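You operate a simulated robot arm through the tools that you are given. There is no shell and no other tool. Be economical: measure what you need, move in short steps, check, and stop when the job is done.

The job below is to be done with a simulated two-armed robot. You get a single attempt, and the scene is never put back.

JOB
Hold the steel basket on the shelf under the blue bench steady with one hand and put the steel hose swivel in it with the other. Put the green bottle on the free top of the long tank away on the silver bench. Fetch the sample bottle with the blue cap and stand it on top of the yellow oil can. Fetch the blue cap and set it on top of the blot card with the yellow tab. Put one of the large blue filters from the fifth shelf from the bottom of the steel shelving on the cream drip sheet. Do these in any order. Set down upright: green bottle, sample bottle with the blue cap, large blue filter.

Only the result counts: the job must be done as asked and must still hold three seconds after the hand-in. Knocking over, shifting, dropping, spilling or breaking anything else fails it. Lids that push on must go on centred and level and be pressed home; caps that screw on are set level and turned clockwise until they are tight. Flat cloth is picked up by pressing the open fingertips on it (5 to 10 N) and closing them slowly along it; thin cloth reads only 2 to 8 mm in the jaws.

ROBOT AND FRAMES
Two 7-joint arms with two-finger parallel grippers on one trunk, on a base that drives. Base frame: it is fixed to the floor where the robot stands at the start and does not move with it; the origin is under the middle of the robot, x ahead of it, y to its left, z up. Lengths are in mm, angles in rad, forces in N, time in s.
The left shoulder is at the start at [60, 143, 676], the right one opposite. With the tool pointing down near the work surface each hand reaches from about 100 to 600 mm from the robot's upright axis, wherever it stands, measured 20 degrees to its own side. Places, roughly: blot card with the yellow tab (9x9x3 cm) [-1200, -4900, 900]; blue cap (6x6x4 cm) [-3500, -3300, 900]; cream drip sheet (15x15x1 cm) [-600, -3200, 900]; green bottle [-1500, 2250, 1000]; large blue filter [-4500, -5000, 1750]; sample bottle with the blue cap (5x5x9 cm) [1200, 3200, 900]; silver bench [800, 3100, 900]; steel basket (28x15x7 cm) [3000, -2000, 400]; steel hose swivel (4x4x5 cm) [800, 200, 200]; yellow oil can (21x8x16 cm) [800, 3000, 1000]. Payload 1.57 kg a hand.
Tool frame (each hand has its own): the origin (TCP) lies between the finger pads and is the grasp point; the fingertips stand 30 mm ahead of it; z points along the fingers, y is the line along which they close. The gripper opens to 110 mm. The fingers are 24 mm wide and 12 mm thick; the gripper's body (48 by 112 mm) begins 78 mm behind the TCP.
Orientation is that of the tool frame in the base frame, as a unit quaternion [x, y, z, w]. With the fingers straight down and closing along the base's y, the tool's x points along the base's -x, its y along +y and its z along -z.

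CONTROLS
- The arms move only by the tool nudge_tool. It takes "left_moves", "right_moves" or both (then of equal length, played together; a hand with none holds still); each is a list that holds one entry, the list of rows, each a list of 7 numbers: the shift along the tool's x, y, z in mm, then the turn, a rotation vector about the tool's x, y, z in degrees, then the opening, from 0 (shut) to 1 (fully open). In form: [[[x, y, z, ax, ay, az, hand], ...]]. A call has 1 to 20 rows; each row shifts and turns the commanded pose from where the row before left it, along the tool's axes as they then stand. A row lasts 0.2 s, in which the tool goes at most 50 mm and 0.15 rad; a call with a longer step from one row to the next is refused whole, and so is a gripper value outside its range. A pose out of reach is approached as far as the arm can. The call stops where the force on the tool passes 40 N (or 10 N more than at its start, if that is more) or the arm is blocked; 0.2 s more then pass. Each finger travels about 45 mm/s and halts on what it meets, pressing with about 37 N; the grip force reading is that of the motor and also rises with nothing between the fingers. The clock runs only during rows and for 0.2 s after the last one: add rows that do not move to give the fingers time. The reply holds the time, the measured pose of the TCP, the force on the tool along the base axes, the opening and the grip force, in the units named above and with some noise, with the torque about the TCP (base axes, N m) and any sound that the robot's microphone picked up, and new pictures: "show" is both (left out), scene, wrist or none (wrist: the cameras of the hands that moved).
- Cameras (640 x 400 px; columns grow to the right, rows downward): "scene" is now at [31, -4.6, 1276.3]; the picture's right is [-0.03, -1.00, 0.00], its down [-0.90, 0.03, -0.43] and it looks along [0.43, -0.01, -0.91] (base axes); focal length 264 px, centre (320, 200). "left" rides on the left gripper at [70, -16, -141] in its tool frame; the picture's right is [0.23, 0.97, 0.00], its down [-0.86, 0.20, -0.48] and it looks along [-0.47, 0.11, 0.88] (tool axes); focal length 222 px, centre (320, 200). "right" rides on the right gripper at [70, 16, -141] in its tool frame; the picture's right is [-0.23, 0.97, 0.00], its down [-0.86, -0.20, -0.48] and it looks along [-0.47, -0.11, 0.88] (tool axes); focal length 222 px, centre (320, 200). There is no depth. A picture from a camera that has moved, and an enlarged one, comes with that camera's place and axes in the base frame and with its lens. The place of the scene camera against the robot may be out by one fixed shift of up to 12 mm in any direction.
- raise_lower(by): slides the trunk up (or, below 0, down) by that many mm; the arms and the scene camera ride with it, the base frame stays. It gives what a move gives, with no picture.
- drive_base(legs): drives the robot by 1 to 6 legs, each [ahead, left, turn to the left] in mm, mm and rad, along the robot's own axes; the way and the turn of a leg run together, so that a leg with both is an arc; at most 1500 mm and 3.142 rad a leg. The arms and the cameras ride along, it lands a little off, and it stops where it bumps. It gives what a move gives, and a new picture of the scene camera.
- head_to(pan, tilt): turns the head with the scene camera to pan (to the left, within 1.501 rad either way) and tilt (down, from -0.506 to 1.204), counted from straight ahead of the robot. It gives what a move gives, and a new picture of the scene camera.
- inspect(camera, box): a new picture of the part [left, top, right, bottom] of that camera's present view, enlarged. It takes no simulated time.
- close_job(): hands the job in; it is judged then, once.

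Go step by step. Nothing tells you exact positions but the pictures and the camera data: compare them with the known pose of the tool, close in by small moves and look again before you grip or let go. The budget is 165 turns and 260 pictures, counting those below and the enlarged ones. Unless the task says otherwise, let go and move clear before handing in.

The tools are called as a command line: name --argument value ..., lists and objects as JSON in quotes. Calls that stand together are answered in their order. nudge_tool: Moves the arms, as the interface text tells. Its arguments: {"type":"object","properties":{"left_moves":{"type":"array"},"right_moves":{"type":"array"},"show":{"type":"string","enum":["both","scene","wrist","none"]}},"required":[]} The other tools are called the same way: raise_lower (by) slides the trunk up or down; drive_base (legs) drives the base; head_to (pan, tilt) turns the head that bears the scene camera; inspect (camera, box) takes an enlarged picture of a part of a camera's view; close_job () hands the job in.

At the start:

```text
time: 0.0
left_position: [368.6, 277.8, 452.7]
left_orientation: [0.0, 1.0, 0.0, 0.0]
left_ft_force: [-0.7, -0.8, -0.4]
left_moment: [0.01, 0.0, -0.02]
left_grip_width: 110.1
left_grasp_force: 0.0
right_position: [456.5, -71.2, 453.5]
right_orientation: [0.0, 1.0, 0.0, -0.001]
right_ft_force: [-0.5, -0.7, -0.9]
right_moment: [0.03, -0.01, -0.02]
right_grip_width: 110.0
right_grasp_force: 0.1
trunk travel left (down, up): [-275.0, 315.0]
robot x, y, heading: [-1.2, 4.2, -0.0]
head pan, tilt: [-0.03, 1.131]
```

scene: 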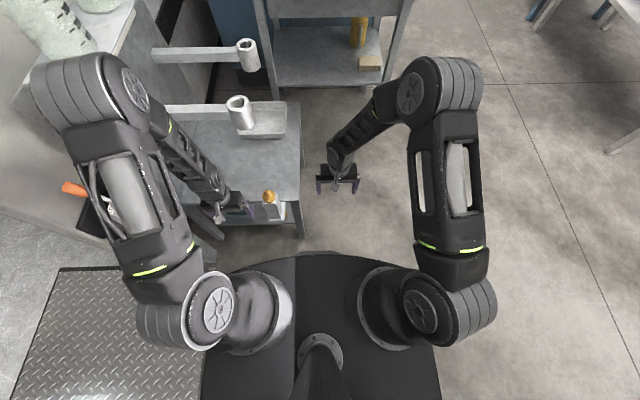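
right: 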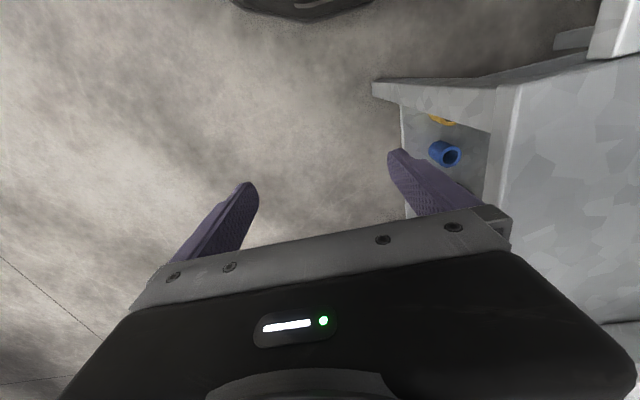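
left: 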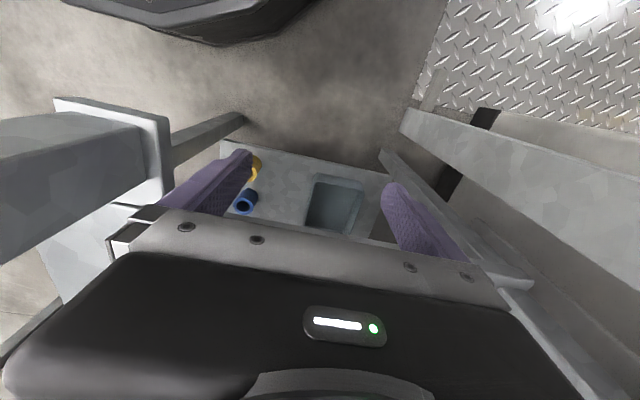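

The picture shows a small grey bench ahead-left with shelves, and more furniture farther off. I'll look around with the head first.

head_to --pan 0.2 --tilt 0.6

head_to --pan -0.9 --tilt 0.3

head_to --pan 1.4 --tilt 0.3

```text
time: 0.9
left_position: [368.8, 276.4, 452.6]
left_orientation: [0.0, 1.0, 0.0, 0.001]
left_ft_force: [0.0, 0.0, -0.5]
left_moment: [-0.01, -0.01, -0.01]
left_grip_width: 110.1
left_grasp_force: 0.0
right_position: [456.6, -71.8, 453.7]
right_orientation: [0.0, 1.0, 0.0, 0.0]
right_ft_force: [-0.2, -0.4, 0.2]
right_moment: [-0.03, -0.02, -0.01]
right_grip_width: 110.2
right_grasp_force: 0.0
trunk travel left (down, up): [-275.0, 315.0]
robot x, y, heading: [-0.1, -1.7, -0.0]
head pan, tilt: [0.201, 0.6]
camera scene: at [56.7, 14.7, 1316.8], right [0.2, -0.98, 0.0], down [-0.55, -0.11, -0.82], along [0.81, 0.16, -0.57], focal length 264 px, centre (320, 200)
```

scene: 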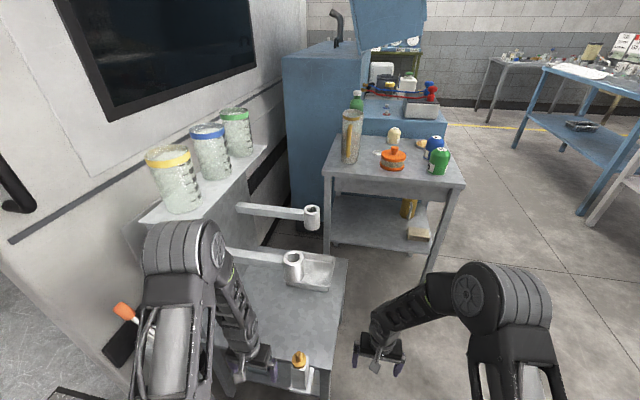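

```text
time: 2.3
left_position: [369.3, 277.6, 452.2]
left_orientation: [0.0, 1.0, 0.001, 0.0]
left_ft_force: [-0.4, 0.8, 0.3]
left_moment: [0.05, 0.02, -0.01]
left_grip_width: 110.0
left_grasp_force: 0.1
right_position: [455.8, -71.7, 454.0]
right_orientation: [0.0, 1.0, 0.0, -0.001]
right_ft_force: [-0.3, -0.6, 0.0]
right_moment: [0.0, -0.03, -0.03]
right_grip_width: 109.9
right_grasp_force: 0.0
trunk travel left (down, up): [-275.0, 315.0]
robot x, y, heading: [0.3, -0.4, 0.001]
head pan, tilt: [-0.901, 0.3]
camera scene: at [28.2, -76.0, 1344.4], right [-0.78, -0.62, 0.0], down [-0.18, 0.23, -0.96], along [0.59, -0.75, -0.3], focal length 264 px, centre (320, 200)
```

scene: 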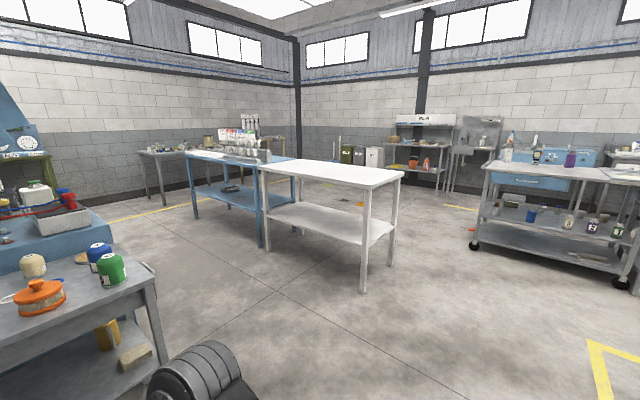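

```text
time: 4.4
left_position: [368.3, 278.3, 452.6]
left_orientation: [-0.001, 1.0, 0.0, 0.001]
left_ft_force: [-0.6, -0.1, 0.0]
left_moment: [0.02, 0.01, -0.02]
left_grip_width: 110.1
left_grasp_force: 0.1
right_position: [455.2, -70.7, 453.5]
right_orientation: [0.0, 1.0, 0.0, -0.001]
right_ft_force: [0.1, -0.1, -0.1]
right_moment: [0.02, -0.01, -0.01]
right_grip_width: 109.8
right_grasp_force: 0.0
trunk travel left (down, up): [-275.0, 315.0]
robot x, y, heading: [0.3, 1.6, -0.004]
head pan, tilt: [1.4, 0.3]
camera scene: at [-13.9, 89.1, 1344.4], right [0.99, -0.17, 0.0], down [-0.05, -0.29, -0.96], along [0.16, 0.94, -0.3], focal length 264 px, centre (320, 200)
```

scene: 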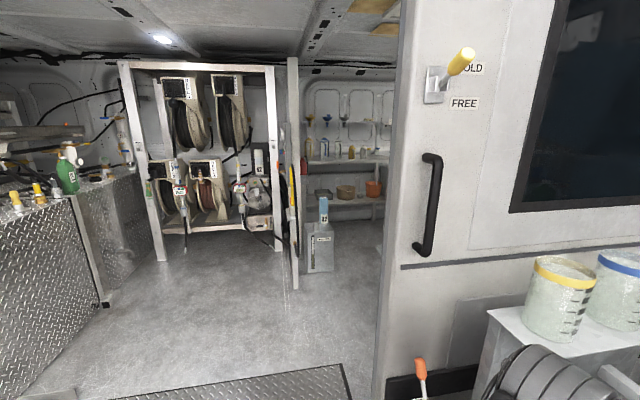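

I see a lube-truck-like interior at left, workshop tables at right. I'll look closer at the small bench for the swivel.

head_to --pan 0.15 --tilt 0.9

inspect --camera "scene" --box '[200, 100, 440, 250]'

inspect --camera "left" --box '[160, 80, 480, 280]'

```text
time: 5.8
left_position: [368.8, 277.7, 452.9]
left_orientation: [0.0, 1.0, 0.0, 0.001]
left_ft_force: [0.2, 0.5, -0.7]
left_moment: [0.02, -0.02, -0.01]
left_grip_width: 110.0
left_grasp_force: 0.1
right_position: [456.6, -71.3, 454.5]
right_orientation: [0.0, 1.0, 0.0, 0.0]
right_ft_force: [-0.3, 0.0, -0.7]
right_moment: [-0.02, 0.0, 0.01]
right_grip_width: 109.9
right_grasp_force: 0.0
trunk travel left (down, up): [-275.0, 315.0]
robot x, y, heading: [-2.4, -1.6, -0.004]
head pan, tilt: [0.15, 0.901]
camera scene: at [44.8, 8.5, 1292.1], right [0.15, -0.99, 0.0], down [-0.77, -0.12, -0.62], along [0.61, 0.09, -0.78], focal length 264 px, centre (320, 200)
```

scene: 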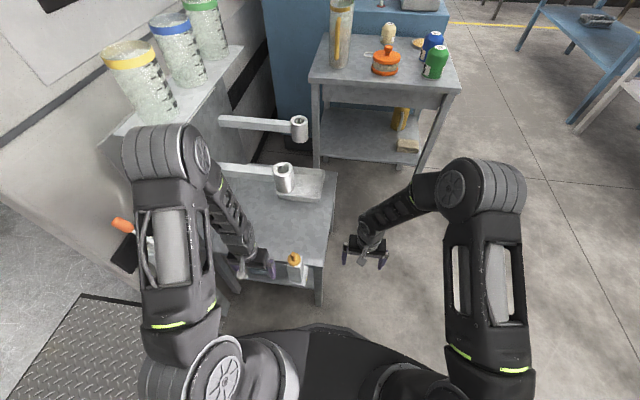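

```text
2.67 times, centred on (320, 175) of scene
camera zoom: at [44.8, 8.5, 1292.1], right [0.15, -0.99, 0.0], down [-0.77, -0.12, -0.62], along [0.61, 0.09, -0.78], focal length 705 px, centre (320, 267)
```

zoom: 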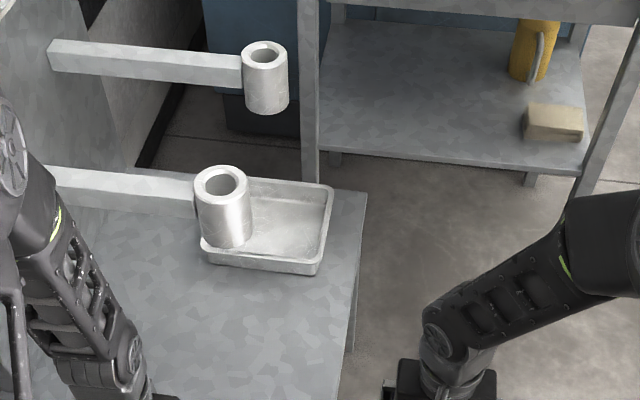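

```text
2.00 times, centred on (320, 180) of left
camera zoom: at [299.2, 260.9, 595.3], right [-0.23, 0.97, 0.0], down [0.85, 0.2, 0.48], along [0.47, 0.11, -0.88], focal length 444 px, centre (320, 240)
```

zoom: 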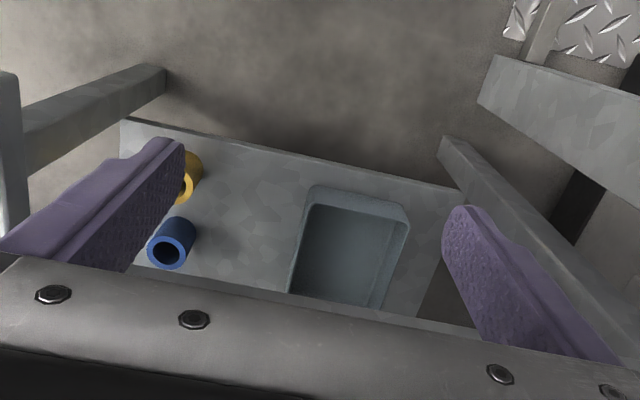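

The shelf under the first bench is at about z 135, and the swivel should be on it near the far right. I'll drive around to the bench's right side and face it.

drive_base --legs '[[-60, 0, 0], [0, -580, 0], [720, 0, 0], [0, 0, 1.571]]'

head_to --pan 0 --tilt 0.95

nudge_tool --right_moves '[[[0, 0, 0, 0, 0, 0, 1]]]' --show "wrist"

```text
time: 7.9
left_position: [307.0, 173.3, 453.0]
left_orientation: [-0.014, 1.0, 0.005, 0.0]
left_ft_force: [-0.6, 0.7, 0.5]
left_moment: [0.01, 0.01, 0.01]
left_grip_width: 109.9
left_grasp_force: 0.1
right_position: [395.7, -186.4, 453.9]
right_orientation: [0.001, 1.0, 0.0, 0.001]
right_ft_force: [1.4, 0.5, 0.4]
right_moment: [0.06, -0.02, 0.0]
right_grip_width: 110.3
right_grasp_force: 0.1
trunk travel left (down, up): [-275.0, 315.0]
robot x, y, heading: [-63.1, -113.8, 0.001]
head pan, tilt: [0.15, 0.901]
stopped in leg 2: the force on the tool passed its limit (the readings are from after the stop); the commanded pose is now the measured one
camera scene: at [-15.1, -105.5, 1292.1], right [0.15, -0.99, 0.0], down [-0.78, -0.12, -0.62], along [0.61, 0.09, -0.78], focal length 264 px, centre (320, 200)
```

scene: 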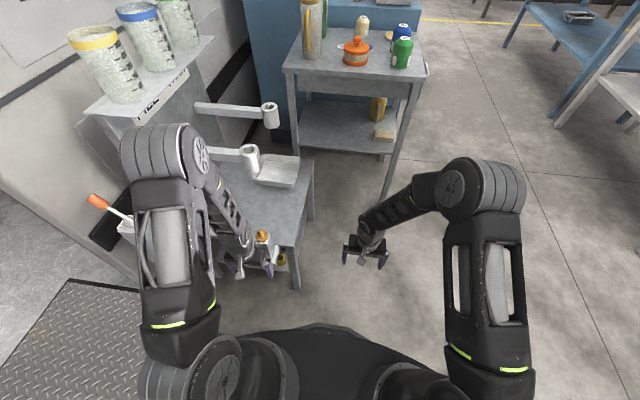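

```text
time: 8.6
left_position: [307.0, 172.5, 452.4]
left_orientation: [-0.012, 1.0, 0.005, 0.0]
left_ft_force: [-0.1, 0.4, 0.4]
left_moment: [0.04, -0.01, 0.01]
left_grip_width: 110.1
left_grasp_force: 0.0
right_position: [396.5, -186.0, 453.1]
right_orientation: [0.001, 1.0, 0.0, 0.0]
right_ft_force: [-0.2, -0.3, -0.2]
right_moment: [0.0, 0.02, 0.0]
right_grip_width: 110.1
right_grasp_force: 0.2
trunk travel left (down, up): [-275.0, 315.0]
robot x, y, heading: [-62.0, -114.3, 0.001]
head pan, tilt: [0.0, 0.949]
camera scene: at [-17.1, -116.7, 1288.5], right [0.0, -1.0, 0.0], down [-0.81, 0.0, -0.58], along [0.58, 0.0, -0.81], focal length 264 px, centre (320, 200)
```

scene: 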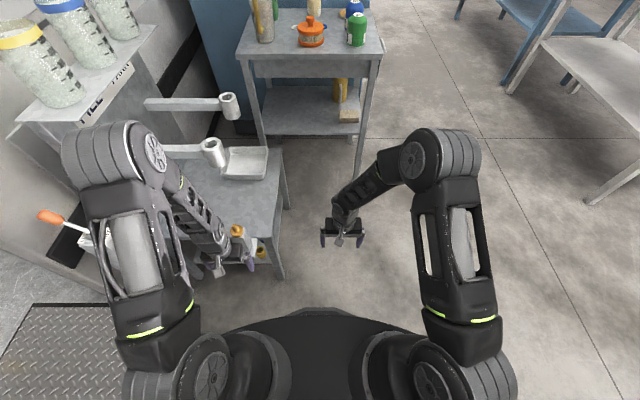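

```text
time: 9.0
left_position: [307.5, 172.4, 453.1]
left_orientation: [-0.012, 1.0, 0.005, 0.0]
left_ft_force: [0.1, -0.5, -0.1]
left_moment: [-0.01, -0.01, 0.02]
left_grip_width: 110.3
left_grasp_force: 0.1
right_position: [395.5, -185.1, 452.7]
right_orientation: [0.0, 1.0, 0.0, 0.0]
right_ft_force: [-1.1, -0.4, -0.1]
right_moment: [-0.01, -0.03, 0.03]
right_grip_width: 109.8
right_grasp_force: 0.1
trunk travel left (down, up): [-275.0, 315.0]
robot x, y, heading: [-59.1, -114.8, 0.004]
head pan, tilt: [0.0, 0.949]
camera right: at [325.2, -169.6, 596.3], right [0.23, 0.97, 0.0], down [0.85, -0.2, 0.48], along [0.47, -0.11, -0.88], focal length 222 px, centre (320, 200)
```

right: 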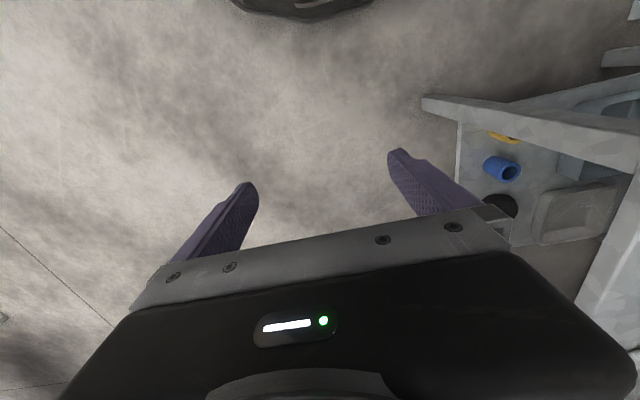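

The left hand met something on the sideways leg. I'll look at what it is touching.

nudge_tool --left_moves '[[[0, 0, 0, 0, 0, 0, 1]]]' --show "wrist"

inspect --camera "scene" --box '[160, 140, 320, 300]'

```text
time: 9.4
left_position: [307.6, 172.6, 452.7]
left_orientation: [-0.012, 1.0, 0.006, 0.0]
left_ft_force: [0.3, 0.8, 0.7]
left_moment: [0.02, -0.01, 0.0]
left_grip_width: 110.0
left_grasp_force: 0.1
right_position: [395.5, -186.1, 453.4]
right_orientation: [0.001, 1.0, 0.0, 0.001]
right_ft_force: [-0.3, -0.4, 0.5]
right_moment: [-0.04, -0.01, -0.02]
right_grip_width: 110.1
right_grasp_force: 0.0
trunk travel left (down, up): [-275.0, 315.0]
robot x, y, heading: [-57.9, -114.7, 0.0]
head pan, tilt: [0.0, 0.949]
camera left: at [238.7, 152.6, 595.1], right [-0.25, 0.97, 0.01], down [0.85, 0.22, 0.48], along [0.46, 0.13, -0.88], focal length 222 px, centre (320, 200)
```

left: 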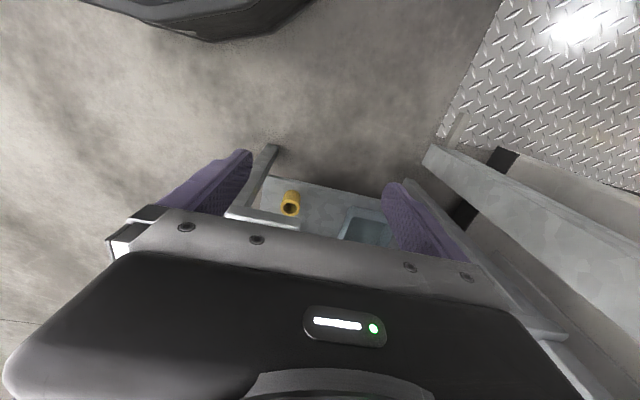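

```text
2.50 times, centred on (240, 220) of scene
camera zoom: at [-17.1, -116.8, 1288.5], right [0.0, -1.0, 0.0], down [-0.81, 0.0, -0.58], along [0.58, 0.0, -0.81], focal length 661 px, centre (520, 150)
```

zoom: 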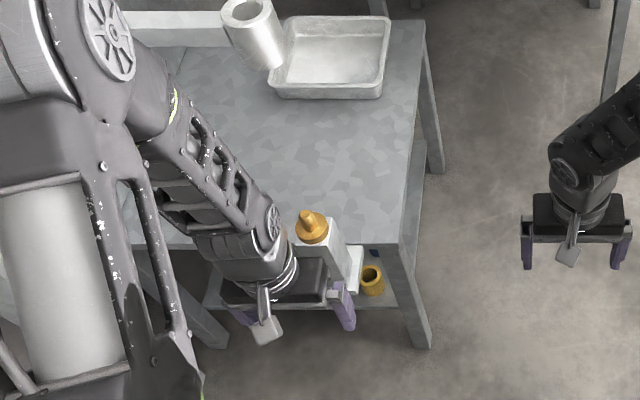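

Something firm stopped the left hand, near the white bottle with the orange cap. I'll move the hand back away from it, then draw it toward the robot and look.

nudge_tool --left_moves '[[[0, 20, 0, 0, 0, 0, 1], [0, 20, 0, 0, 0, 0, 1], [40, 0, 0, 0, 0, 0, 1], [40, 0, 0, 0, 0, 0, 1], [0, 0, -45, 0, 0, 0, 1], [0, 0, -45, 0, 0, 0, 1], [0, 0, -45, 0, 0, 0, 1], [0, 0, -45, 0, 0, 0, 1], [0, 0, -45, 0, 0, 0, 1]]]' --show "both"

inspect --camera "scene" --box '[160, 140, 320, 300]'

```text
time: 11.4
left_position: [226.8, 206.9, 678.4]
left_orientation: [-0.013, 1.0, 0.007, 0.0]
left_ft_force: [-0.4, 0.3, 0.0]
left_moment: [0.02, 0.03, -0.01]
left_grip_width: 109.9
left_grasp_force: 0.2
right_position: [395.3, -185.4, 453.2]
right_orientation: [0.001, 1.0, 0.0, -0.001]
right_ft_force: [-0.3, -0.1, -0.5]
right_moment: [0.0, 0.04, 0.02]
right_grip_width: 110.0
right_grasp_force: 0.2
trunk travel left (down, up): [-275.0, 315.0]
robot x, y, heading: [-60.8, -114.8, -0.004]
head pan, tilt: [0.0, 0.949]
camera scene: at [-17.1, -116.8, 1288.4], right [0.0, -1.0, 0.0], down [-0.81, 0.0, -0.58], along [0.58, 0.0, -0.81], focal length 264 px, centre (320, 200)
camera left: at [157.0, 186.7, 821.6], right [-0.25, 0.97, 0.01], down [0.85, 0.22, 0.48], along [0.46, 0.13, -0.88], focal length 222 px, centre (320, 200)
```

scene: 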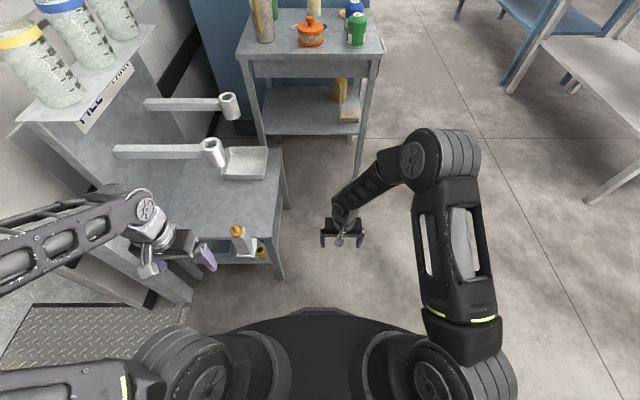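
left: 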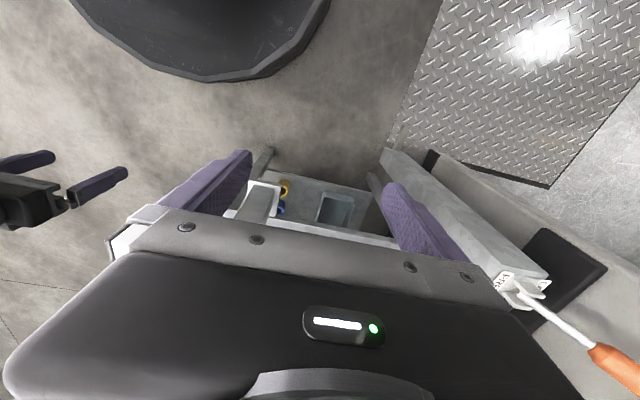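

```text
2.50 times, centred on (240, 220) of scene
camera zoom: at [-17.1, -116.8, 1288.4], right [0.0, -1.0, 0.0], down [-0.81, 0.0, -0.58], along [0.58, 0.0, -0.81], focal length 661 px, centre (520, 150)
```

zoom: 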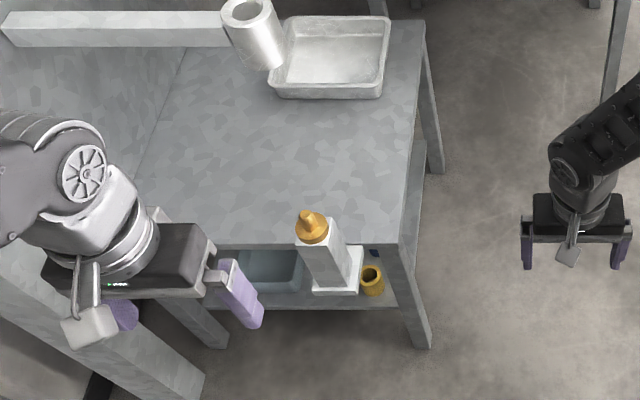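

The white box with the yellow knob is a fixture on the bench, so nothing is disturbed. Now I continue around to the bench's right side.

drive_base --legs '[[0, -480, 0], [700, 0, 0], [0, 0, 1.571]]'

nudge_tool --right_moves '[[[0, 0, 0, 0, 0, 0, 1]]]' --show "wrist"

```text
time: 19.5
left_position: [685.1, -155.2, 677.5]
left_orientation: [-0.32, 0.948, 0.005, -0.002]
left_ft_force: [-0.1, 0.2, 0.3]
left_moment: [0.02, 0.0, -0.01]
left_grip_width: 110.3
left_grasp_force: 0.0
right_position: [1066.2, -396.7, 449.8]
right_orientation: [-0.289, 0.957, -0.015, -0.002]
right_ft_force: [1.1, -7.0, 0.0]
right_moment: [0.55, 0.13, 0.16]
right_grip_width: 104.8
right_grasp_force: 0.1
trunk travel left (down, up): [-275.0, 315.0]
robot x, y, heading: [641.9, -582.2, 0.623]
head pan, tilt: [0.0, 0.949]
stopped in leg 3: the robot was blocked; the commanded pose is now the measured one
camera scene: at [675.8, -560.8, 1288.2], right [0.59, -0.81, 0.0], down [-0.66, -0.48, -0.58], along [0.47, 0.34, -0.81], focal length 264 px, centre (320, 200)
```

scene: 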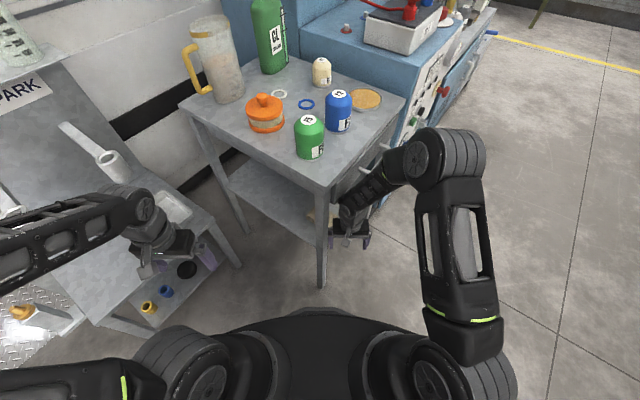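

```text
time: 19.9
left_position: [684.5, -154.7, 678.8]
left_orientation: [-0.32, 0.947, 0.006, -0.001]
left_ft_force: [-0.5, -0.4, -0.4]
left_moment: [-0.02, -0.02, 0.01]
left_grip_width: 110.0
left_grasp_force: 0.0
right_position: [1065.0, -396.3, 448.8]
right_orientation: [-0.289, 0.957, -0.014, -0.002]
right_ft_force: [3.0, -5.1, -0.8]
right_moment: [0.46, 0.2, 0.07]
right_grip_width: 104.4
right_grasp_force: 0.1
trunk travel left (down, up): [-275.0, 315.0]
robot x, y, heading: [644.0, -583.8, 0.627]
head pan, tilt: [0.0, 0.949]
camera right: at [996.8, -417.4, 592.5], right [-0.35, 0.94, -0.03], down [0.82, 0.32, 0.47], along [0.45, 0.14, -0.88], focal length 222 px, centre (320, 200)
```

right: 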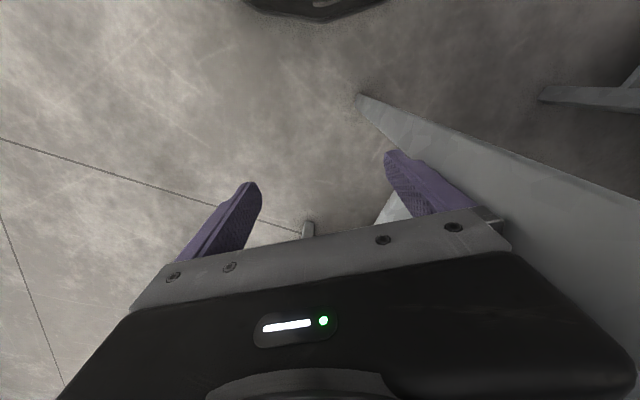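

The right finger touches the second bench's leg (items on it still stand). I'll turn back a little, then draw the right hand in.

drive_base --legs '[[0, 0, -0.15]]'

nudge_tool --right_moves '[[[40, 0, 0, 0, 0, 0, 1], [40, 0, 0, 0, 0, 0, 1], [40, 0, 0, 0, 0, 0, 1], [40, 0, 0, 0, 0, 0, 1], [20, 0, -45, 0, 0, 0, 1], [0, 0, -45, 0, 0, 0, 1], [0, 0, -45, 0, 0, 0, 1], [0, 0, -45, 0, 0, 0, 1], [0, 0, -45, 0, 0, 0, 1]]]' --show "none"

drive_base --legs '[[0, 0, 1.1]]'

```text
time: 20.9
left_position: [748.6, -164.7, 678.0]
left_orientation: [-0.249, 0.969, 0.005, -0.001]
left_ft_force: [0.3, 0.5, 0.1]
left_moment: [0.04, -0.01, -0.01]
left_grip_width: 109.9
left_grasp_force: 0.1
right_position: [1087.9, -458.1, 449.5]
right_orientation: [-0.218, 0.976, -0.013, -0.003]
right_ft_force: [0.2, -0.9, -0.6]
right_moment: [-0.02, -0.04, 0.01]
right_grip_width: 110.3
right_grasp_force: 0.1
trunk travel left (down, up): [-275.0, 315.0]
robot x, y, heading: [642.3, -581.8, 0.478]
head pan, tilt: [0.0, 0.949]
camera scene: at [679.1, -565.0, 1288.5], right [0.46, -0.89, 0.0], down [-0.72, -0.37, -0.58], along [0.52, 0.27, -0.81], focal length 264 px, centre (320, 200)
```

scene: 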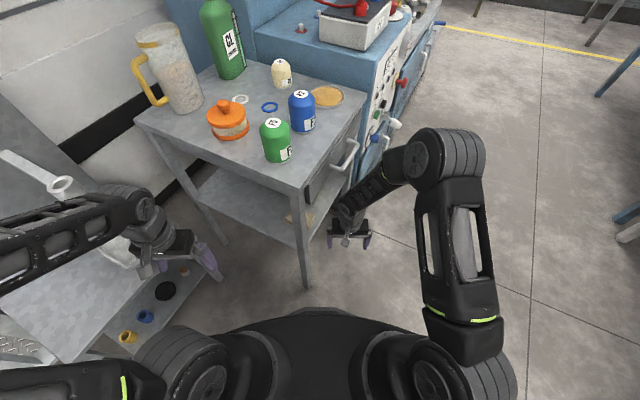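

```text
time: 22.9
left_position: [748.4, -165.6, 679.4]
left_orientation: [-0.249, 0.968, 0.005, -0.002]
left_ft_force: [-0.4, -0.7, -0.6]
left_moment: [-0.03, 0.0, -0.01]
left_grip_width: 110.0
left_grasp_force: 0.0
right_position: [926.5, -527.2, 675.3]
right_orientation: [-0.218, 0.976, -0.014, -0.004]
right_ft_force: [0.4, -0.1, -0.3]
right_moment: [-0.01, 0.01, -0.01]
right_grip_width: 110.0
right_grasp_force: 0.0
right hand out of reach, approached as far as the arm can: row 6
trunk travel left (down, up): [-275.0, 315.0]
robot x, y, heading: [639.5, -579.6, 0.477]
head pan, tilt: [0.0, 0.949]
```

```text
time: 26.1
left_position: [311.4, -304.6, 678.9]
left_orientation: [0.726, -0.687, -0.004, 0.004]
left_ft_force: [-0.5, -0.1, -0.3]
left_moment: [0.04, -0.04, -0.02]
left_grip_width: 110.0
left_grasp_force: 0.1
right_position: [713.8, -300.9, 675.3]
right_orientation: [-0.704, 0.71, -0.013, 0.004]
right_ft_force: [-0.5, 0.3, -0.1]
right_moment: [0.01, 0.04, 0.02]
right_grip_width: 110.1
right_grasp_force: 0.0
trunk travel left (down, up): [-275.0, 315.0]
robot x, y, heading: [641.6, -583.6, 1.596]
head pan, tilt: [0.0, 0.949]
camera scene: at [639.9, -541.9, 1288.5], right [1.0, 0.03, 0.0], down [0.02, -0.81, -0.58], along [-0.02, 0.58, -0.81], focal length 264 px, centre (320, 200)
```

scene: 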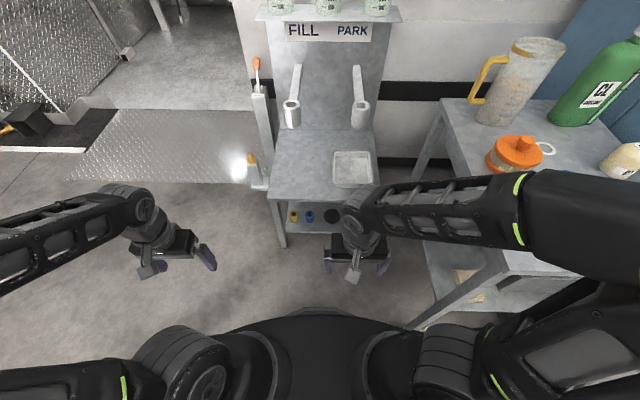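

Now I face the bench's open side; several sockets are on the shelf. I'll enlarge to find the steel one.

inspect --camera "scene" --box '[240, 160, 400, 260]'

nudge_tool --right_moves '[[[0, 0, 0, 0, 0, 0, 1]]]' --show "wrist"

```text
4.00 times, centred on (320, 210) of scene
camera zoom: at [639.9, -541.9, 1288.5], right [1.0, 0.03, 0.0], down [0.02, -0.81, -0.58], along [-0.02, 0.58, -0.81], focal length 1058 px, centre (320, 160)
```

zoom: 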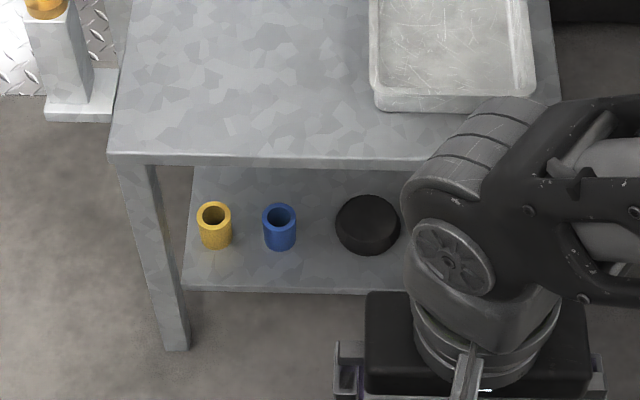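

```text
time: 26.5
left_position: [312.0, -304.5, 679.3]
left_orientation: [0.726, -0.688, -0.004, 0.004]
left_ft_force: [-0.5, 0.0, 0.8]
left_moment: [-0.03, 0.0, -0.02]
left_grip_width: 110.1
left_grasp_force: 0.1
right_position: [714.8, -300.1, 673.9]
right_orientation: [-0.704, 0.71, -0.013, 0.004]
right_ft_force: [1.0, -0.9, -0.7]
right_moment: [0.01, 0.03, -0.01]
right_grip_width: 109.9
right_grasp_force: 0.0
trunk travel left (down, up): [-275.0, 315.0]
robot x, y, heading: [640.7, -579.0, 1.598]
head pan, tilt: [0.0, 0.949]
camera right: at [693.2, -369.0, 817.8], right [-0.97, 0.23, -0.03], down [0.19, 0.86, 0.47], along [0.13, 0.45, -0.88], focal length 222 px, centre (320, 200)
```

right: 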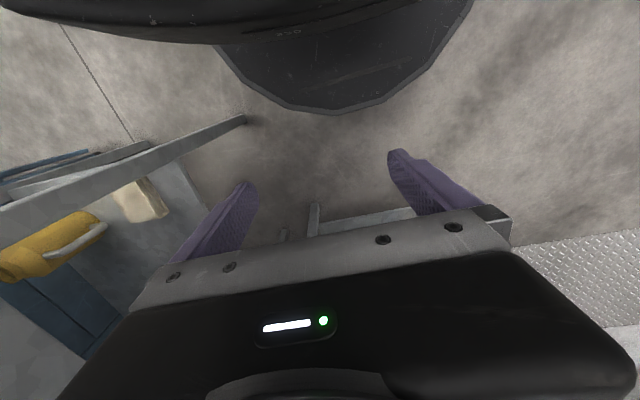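

The right arm hides the rest of the shelf, so I'll back off a bit to see it.

drive_base --legs '[[-280, 0, 0]]'

head_to --pan 0 --tilt 0.75

inspect --camera "scene" --box '[240, 140, 400, 240]'

```text
time: 28.5
left_position: [320.3, -580.3, 679.1]
left_orientation: [0.725, -0.689, -0.003, 0.004]
left_ft_force: [-0.5, 0.0, -0.4]
left_moment: [0.02, 0.0, -0.01]
left_grip_width: 109.9
left_grasp_force: 0.0
right_position: [723.0, -578.1, 674.5]
right_orientation: [-0.703, 0.711, -0.013, 0.004]
right_ft_force: [0.7, 0.6, 0.2]
right_moment: [0.01, 0.01, -0.03]
right_grip_width: 110.0
right_grasp_force: 0.0
trunk travel left (down, up): [-275.0, 315.0]
robot x, y, heading: [647.7, -857.5, 1.595]
head pan, tilt: [0.0, 0.949]
camera scene: at [647.3, -818.4, 1288.5], right [1.0, 0.02, 0.0], down [0.02, -0.81, -0.58], along [-0.01, 0.58, -0.81], focal length 264 px, centre (320, 200)
```

scene: 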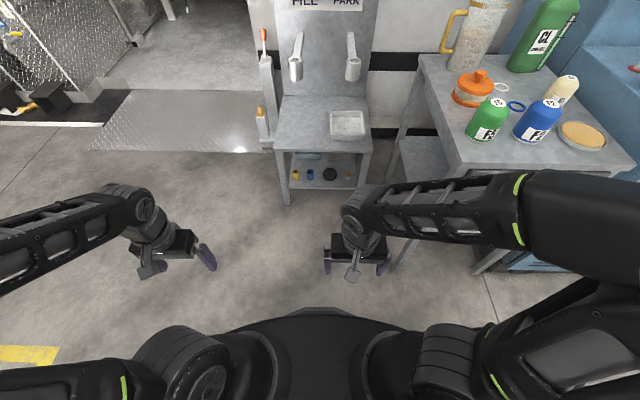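

```text
time: 29.2
left_position: [320.8, -578.9, 679.1]
left_orientation: [0.723, -0.691, -0.003, 0.004]
left_ft_force: [0.2, -0.5, -0.1]
left_moment: [0.0, 0.0, 0.0]
left_grip_width: 110.2
left_grasp_force: 0.0
right_position: [722.0, -577.2, 674.6]
right_orientation: [-0.703, 0.711, -0.013, 0.004]
right_ft_force: [0.4, 0.2, -1.1]
right_moment: [-0.03, 0.01, -0.01]
right_grip_width: 110.1
right_grasp_force: 0.0
trunk travel left (down, up): [-275.0, 315.0]
robot x, y, heading: [648.3, -860.9, 1.597]
head pan, tilt: [0.0, 0.75]
camera scene: at [647.1, -808.2, 1304.0], right [1.0, 0.02, 0.0], down [0.02, -0.68, -0.73], along [-0.02, 0.73, -0.68], focal length 264 px, centre (320, 200)
```

scene: 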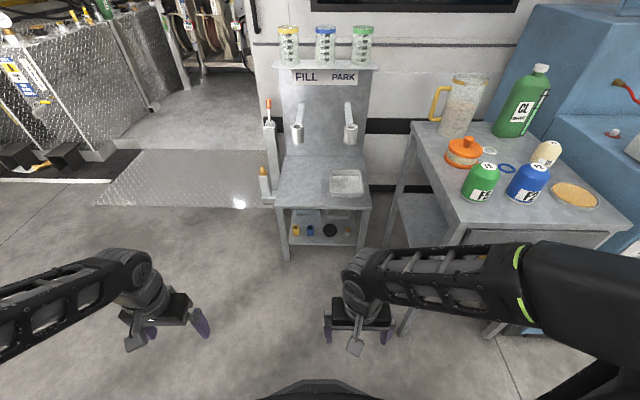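

```text
4.00 times, centred on (320, 190) of scene
camera zoom: at [647.1, -808.2, 1304.0], right [1.0, 0.02, 0.0], down [0.02, -0.68, -0.73], along [-0.02, 0.73, -0.68], focal length 1058 px, centre (320, 240)
```

zoom: 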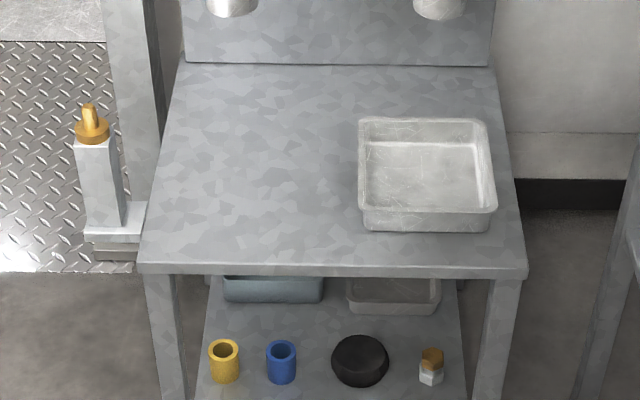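

The hex steel swivel with a brass collar is at about (779, 151, 155) on the shelf. I'll extend the right hand, pitch it 45° forward and lower it, then square up the base.

nudge_tool --right_moves '[[[-25, -17, 45, 0, 0, 0, 1], [-25, -17, 45, 0, 0, 0, 1], [-25, -17, 45, 0, 0, 0, 1], [-25, -17, 45, 0, 0, 0, 1], [-25, -17, 45, 0, 0, 0, 1], [-25, -17, 45, 0, 0, 0, 1], [0, 0, 0, 0, -7.5, 0, 1], [0, 0, 0, 0, -7.5, 0, 1], [0, 0, 0, 0, -7.5, 0, 1], [0, 0, 0, 0, -7.5, 0, 1], [0, 0, 0, 0, -7.5, 0, 1], [0, 0, 0, 0, -7.5, 0, 1], [30, 0, 30, 0, 0, 0, 1], [30, 0, 30, 0, 0, 0, 1], [30, 0, 30, 0, 0, 0, 1], [30, 0, 30, 0, 0, 0, 1], [30, 0, 30, 0, 0, 0, 1]]]' --show "none"

drive_base --legs '[[0, 44, -0.026]]'

nudge_tool --right_moves '[[[0, 0, 0, 0, 0, 0, 1]]]' --show "wrist"

```text
refused: row 1 steps farther than a row can; nothing moved
```

```text
time: 30.1
left_position: [284.9, -572.5, 678.4]
left_orientation: [0.716, -0.698, -0.003, 0.003]
left_ft_force: [-0.9, -0.5, -0.2]
left_moment: [0.0, -0.02, -0.04]
left_grip_width: 109.9
left_grasp_force: 0.0
right_position: [686.2, -581.4, 674.8]
right_orientation: [-0.693, 0.721, -0.013, 0.005]
right_ft_force: [-1.2, 0.3, -0.5]
right_moment: [-0.01, 0.01, 0.0]
right_grip_width: 110.2
right_grasp_force: 0.1
trunk travel left (down, up): [-275.0, 315.0]
robot x, y, heading: [604.5, -859.5, 1.569]
head pan, tilt: [0.0, 0.75]
camera scene: at [604.7, -808.6, 1304.0], right [1.0, 0.0, 0.0], down [0.0, -0.68, -0.73], along [0.0, 0.73, -0.68], focal length 264 px, centre (320, 200)
```

scene: 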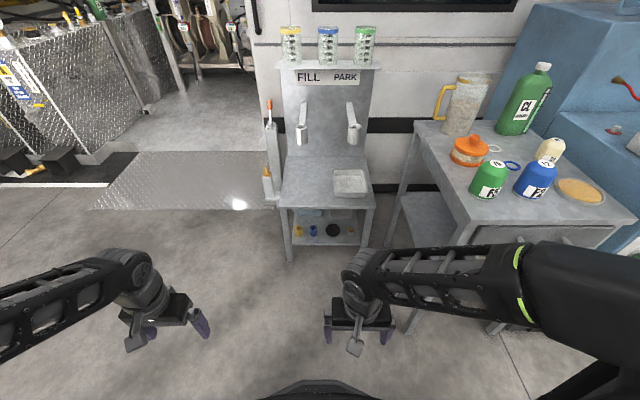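

```text
time: 30.5
left_position: [285.7, -571.3, 678.3]
left_orientation: [0.716, -0.698, -0.004, 0.004]
left_ft_force: [0.0, 0.1, 0.6]
left_moment: [-0.01, 0.01, 0.0]
left_grip_width: 109.9
left_grasp_force: 0.0
right_position: [686.2, -579.3, 675.1]
right_orientation: [-0.694, 0.72, -0.013, 0.004]
right_ft_force: [0.1, 0.2, -0.7]
right_moment: [0.0, 0.0, -0.03]
right_grip_width: 110.0
right_grasp_force: 0.0
trunk travel left (down, up): [-275.0, 315.0]
robot x, y, heading: [605.1, -861.1, 1.573]
head pan, tilt: [0.0, 0.75]
camera right: at [663.4, -647.6, 817.8], right [-0.96, 0.26, -0.03], down [0.22, 0.85, 0.47], along [0.15, 0.45, -0.88], focal length 222 px, centre (320, 200)
```

right: 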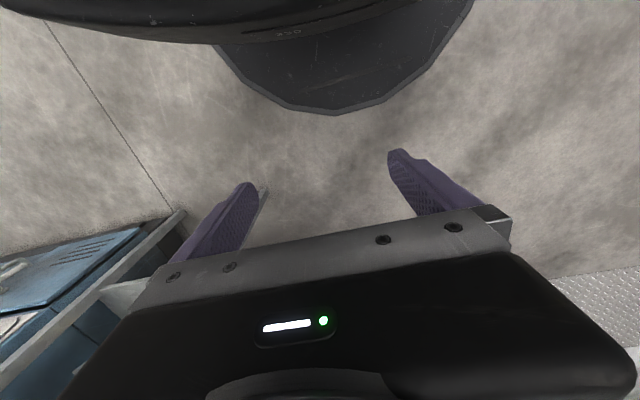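

A row was too long; I'll resend with shorter steps.

nudge_tool --right_moves '[[[-20, -13, 38, 0, 0, -2, 1], [-20, -13, 38, 0, 0, 0, 1], [-20, -13, 38, 0, 0, 0, 1], [-20, -13, 38, 0, 0, 0, 1], [-20, -13, 38, 0, 0, 0, 1], [-20, -13, 38, 0, 0, 0, 1], [-20, -13, 38, 0, 0, 0, 1], [0, 0, 0, 0, -7.5, 0, 1], [0, 0, 0, 0, -7.5, 0, 1], [0, 0, 0, 0, -7.5, 0, 1], [0, 0, 0, 0, -7.5, 0, 1], [0, 0, 0, 0, -7.5, 0, 1], [0, 0, 0, 0, -7.5, 0, 1], [30, 0, 30, 0, 0, 0, 1], [30, 0, 30, 0, 0, 0, 1], [30, 0, 30, 0, 0, 0, 1], [30, 0, 30, 0, 0, 0, 1], [30, 0, 30, 0, 0, 0, 1]]]' --show "both"

```text
time: 34.3
left_position: [284.4, -572.6, 679.6]
left_orientation: [0.715, -0.7, -0.004, 0.004]
left_ft_force: [0.5, 0.7, -0.6]
left_moment: [-0.02, -0.01, -0.02]
left_grip_width: 110.1
left_grasp_force: 0.1
right_position: [790.7, -445.3, 206.1]
right_orientation: [0.657, -0.653, -0.258, -0.274]
right_ft_force: [4.0, -1.7, 57.1]
right_moment: [-9.67, 0.91, 0.58]
right_grip_width: 110.0
right_grasp_force: 0.0
trunk travel left (down, up): [-275.0, 315.0]
robot x, y, heading: [607.1, -859.9, 1.57]
head pan, tilt: [0.0, 0.75]
stopped in row 18 (right hand): the force on the tool passed its limit (the readings are from after the stop); the commanded pose is now the measured one
camera scene: at [604.0, -809.9, 1305.4], right [1.0, 0.0, 0.0], down [0.0, -0.68, -0.73], along [0.0, 0.73, -0.68], focal length 264 px, centre (320, 200)
camera right: at [770.7, -593.9, 260.2], right [-0.98, 0.17, 0.13], down [0.18, 0.28, 0.94], along [0.12, 0.95, -0.3], focal length 222 px, centre (320, 200)
```

scene: 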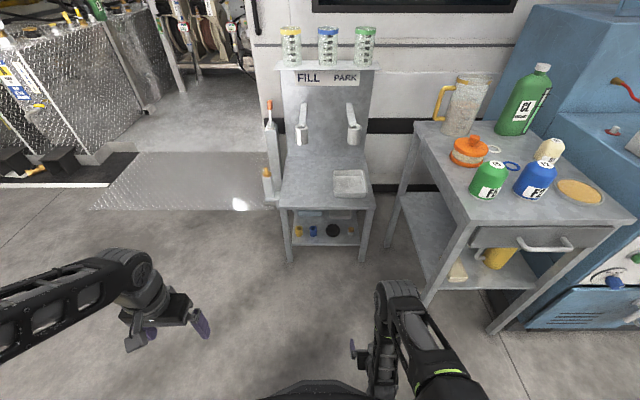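
right: 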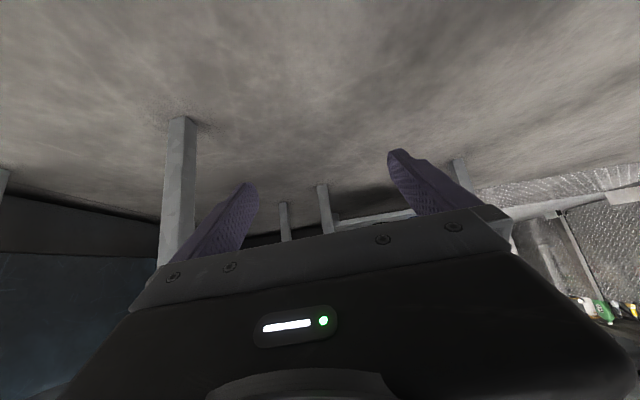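

The forearm touched the robot's own base. I'll lift a bit, reach farther forward, then lower again.

nudge_tool --right_moves '[[[-21, 0, -21, 0, 0, 0, 1], [-30, 0, 30, 0, 0, 0, 1], [-30, 0, 30, 0, 0, 0, 1], [20, 0, 20, 0, 0, 0, 1], [23, 0, 23, 0, 0, 0, 1]]]' --show "none"

drive_base --legs '[[300, 0, 0]]'

nudge_tool --right_moves '[[[0, 0, 0, 0, 0, 0, 1]]]' --show "wrist"

```text
time: 35.5
left_position: [285.5, -571.4, 679.0]
left_orientation: [0.715, -0.699, -0.004, 0.003]
left_ft_force: [0.4, 0.0, 1.2]
left_moment: [0.01, 0.0, 0.01]
left_grip_width: 109.7
left_grasp_force: 0.0
right_position: [789.0, -361.4, 171.3]
right_orientation: [0.656, -0.654, -0.258, -0.274]
right_ft_force: [0.4, 0.4, -0.7]
right_moment: [0.0, 0.01, -0.01]
right_grip_width: 110.2
right_grasp_force: 0.0
trunk travel left (down, up): [-275.0, 315.0]
robot x, y, heading: [603.6, -860.3, 1.567]
head pan, tilt: [0.0, 0.75]
```

```text
time: 37.5
left_position: [285.2, -275.2, 678.3]
left_orientation: [0.716, -0.698, -0.003, 0.003]
left_ft_force: [-0.6, -0.6, 0.6]
left_moment: [0.0, -0.01, -0.01]
left_grip_width: 110.0
left_grasp_force: 0.1
right_position: [789.5, -64.9, 171.9]
right_orientation: [0.657, -0.653, -0.258, -0.273]
right_ft_force: [-0.3, 0.0, -0.2]
right_moment: [-0.01, 0.02, -0.01]
right_grip_width: 110.0
right_grasp_force: 0.2
trunk travel left (down, up): [-275.0, 315.0]
robot x, y, heading: [604.1, -562.7, 1.568]
head pan, tilt: [0.0, 0.75]
camera scene: at [605.5, -511.5, 1304.0], right [1.0, 0.0, 0.0], down [0.0, -0.68, -0.73], along [0.0, 0.73, -0.68], focal length 264 px, centre (320, 200)
```

scene: 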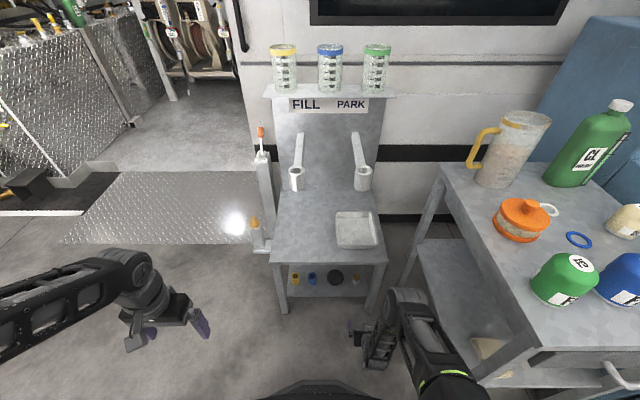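

```text
time: 38.0
left_position: [285.2, -274.9, 678.1]
left_orientation: [0.716, -0.698, -0.004, 0.004]
left_ft_force: [0.1, 0.2, 0.0]
left_moment: [0.01, 0.02, 0.0]
left_grip_width: 109.9
left_grasp_force: 0.1
right_position: [790.0, -64.9, 170.9]
right_orientation: [0.657, -0.654, -0.257, -0.273]
right_ft_force: [-0.3, 0.4, -0.5]
right_moment: [0.04, 0.02, 0.02]
right_grip_width: 110.1
right_grasp_force: 0.1
trunk travel left (down, up): [-275.0, 315.0]
robot x, y, heading: [605.5, -561.2, 1.57]
head pan, tilt: [0.0, 0.75]
camera right: at [770.6, -213.3, 225.3], right [-0.98, 0.17, 0.14], down [0.18, 0.28, 0.94], along [0.12, 0.95, -0.3], focal length 222 px, centre (320, 200)
```

right: 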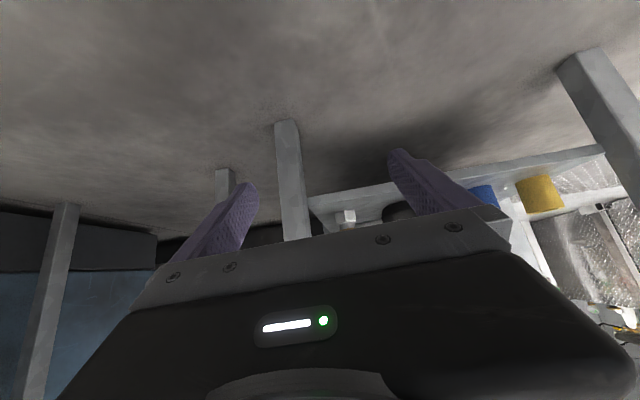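

The wrist view shows the swivel at x≈779 and the bench leg at x≈825–866. I'll yaw the hand about 15° so its body clears the leg, then drive in part way.

nudge_tool --right_moves '[[[0, 0, 0, 5.3, 0, 5.3, 0.85], [0, 0, 0, 5.3, 0, 5.3, 0.85], [0, 18, 0, 0, 0, 0, 0.85]]]' --show "none"

drive_base --legs '[[120, 0, 0]]'

nudge_tool --right_moves '[[[0, 0, 0, 0, 0, 0, 0.85]]]' --show "wrist"

```text
time: 38.8
left_position: [285.1, -275.5, 679.2]
left_orientation: [0.715, -0.699, -0.004, 0.003]
left_ft_force: [0.0, -0.1, 0.6]
left_moment: [-0.02, 0.02, 0.01]
left_grip_width: 109.9
left_grasp_force: 0.0
right_position: [771.8, -60.6, 171.7]
right_orientation: [-0.565, 0.733, 0.221, 0.309]
right_ft_force: [-0.2, -0.2, -1.2]
right_moment: [0.01, 0.0, 0.02]
right_grip_width: 93.5
right_grasp_force: 0.0
trunk travel left (down, up): [-275.0, 315.0]
robot x, y, heading: [605.9, -560.5, 1.568]
head pan, tilt: [0.0, 0.75]
```

```text
time: 40.0
left_position: [285.0, -161.6, 678.7]
left_orientation: [0.715, -0.699, -0.004, 0.005]
left_ft_force: [0.5, 0.4, -0.2]
left_moment: [0.02, -0.05, -0.03]
left_grip_width: 109.9
left_grasp_force: 0.0
right_position: [770.5, 47.3, 169.0]
right_orientation: [-0.565, 0.736, 0.217, 0.305]
right_ft_force: [-0.6, -0.4, -0.3]
right_moment: [-0.01, 0.01, -0.03]
right_grip_width: 93.4
right_grasp_force: 0.0
trunk travel left (down, up): [-275.0, 315.0]
robot x, y, heading: [604.8, -447.5, 1.569]
head pan, tilt: [0.0, 0.75]
stopped in leg 1: the force on the tool passed its limit (the readings are from after the stop); the commanded pose is now the measured one
camera scene: at [605.7, -397.9, 1303.9], right [1.0, 0.0, 0.0], down [0.0, -0.68, -0.73], along [0.0, 0.73, -0.68], focal length 264 px, centre (320, 200)
```

scene: 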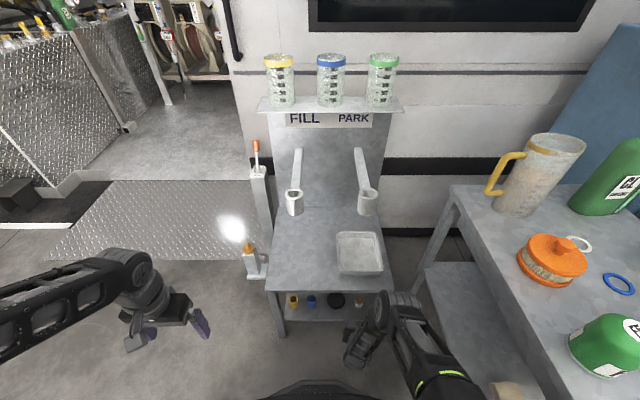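

```text
time: 40.5
left_position: [285.5, -161.0, 678.9]
left_orientation: [0.715, -0.699, -0.003, 0.003]
left_ft_force: [0.5, 0.0, -0.6]
left_moment: [-0.01, -0.02, 0.01]
left_grip_width: 110.1
left_grasp_force: 0.1
right_position: [770.4, 46.4, 168.8]
right_orientation: [-0.565, 0.735, 0.217, 0.304]
right_ft_force: [-1.4, 0.5, -0.3]
right_moment: [-0.02, 0.03, -0.02]
right_grip_width: 93.4
right_grasp_force: 0.0
trunk travel left (down, up): [-275.0, 315.0]
robot x, y, heading: [603.7, -447.8, 1.573]
head pan, tilt: [0.0, 0.75]
camera right: at [712.9, -91.4, 223.5], right [-0.9, 0.42, 0.13], down [0.25, 0.23, 0.94], along [0.36, 0.88, -0.31], focal length 222 px, centre (320, 200)
```

right: 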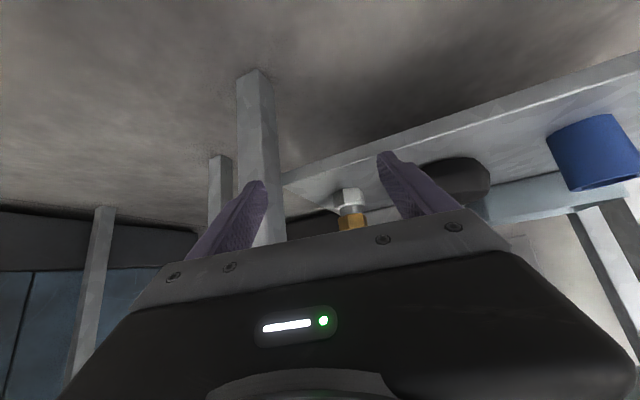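

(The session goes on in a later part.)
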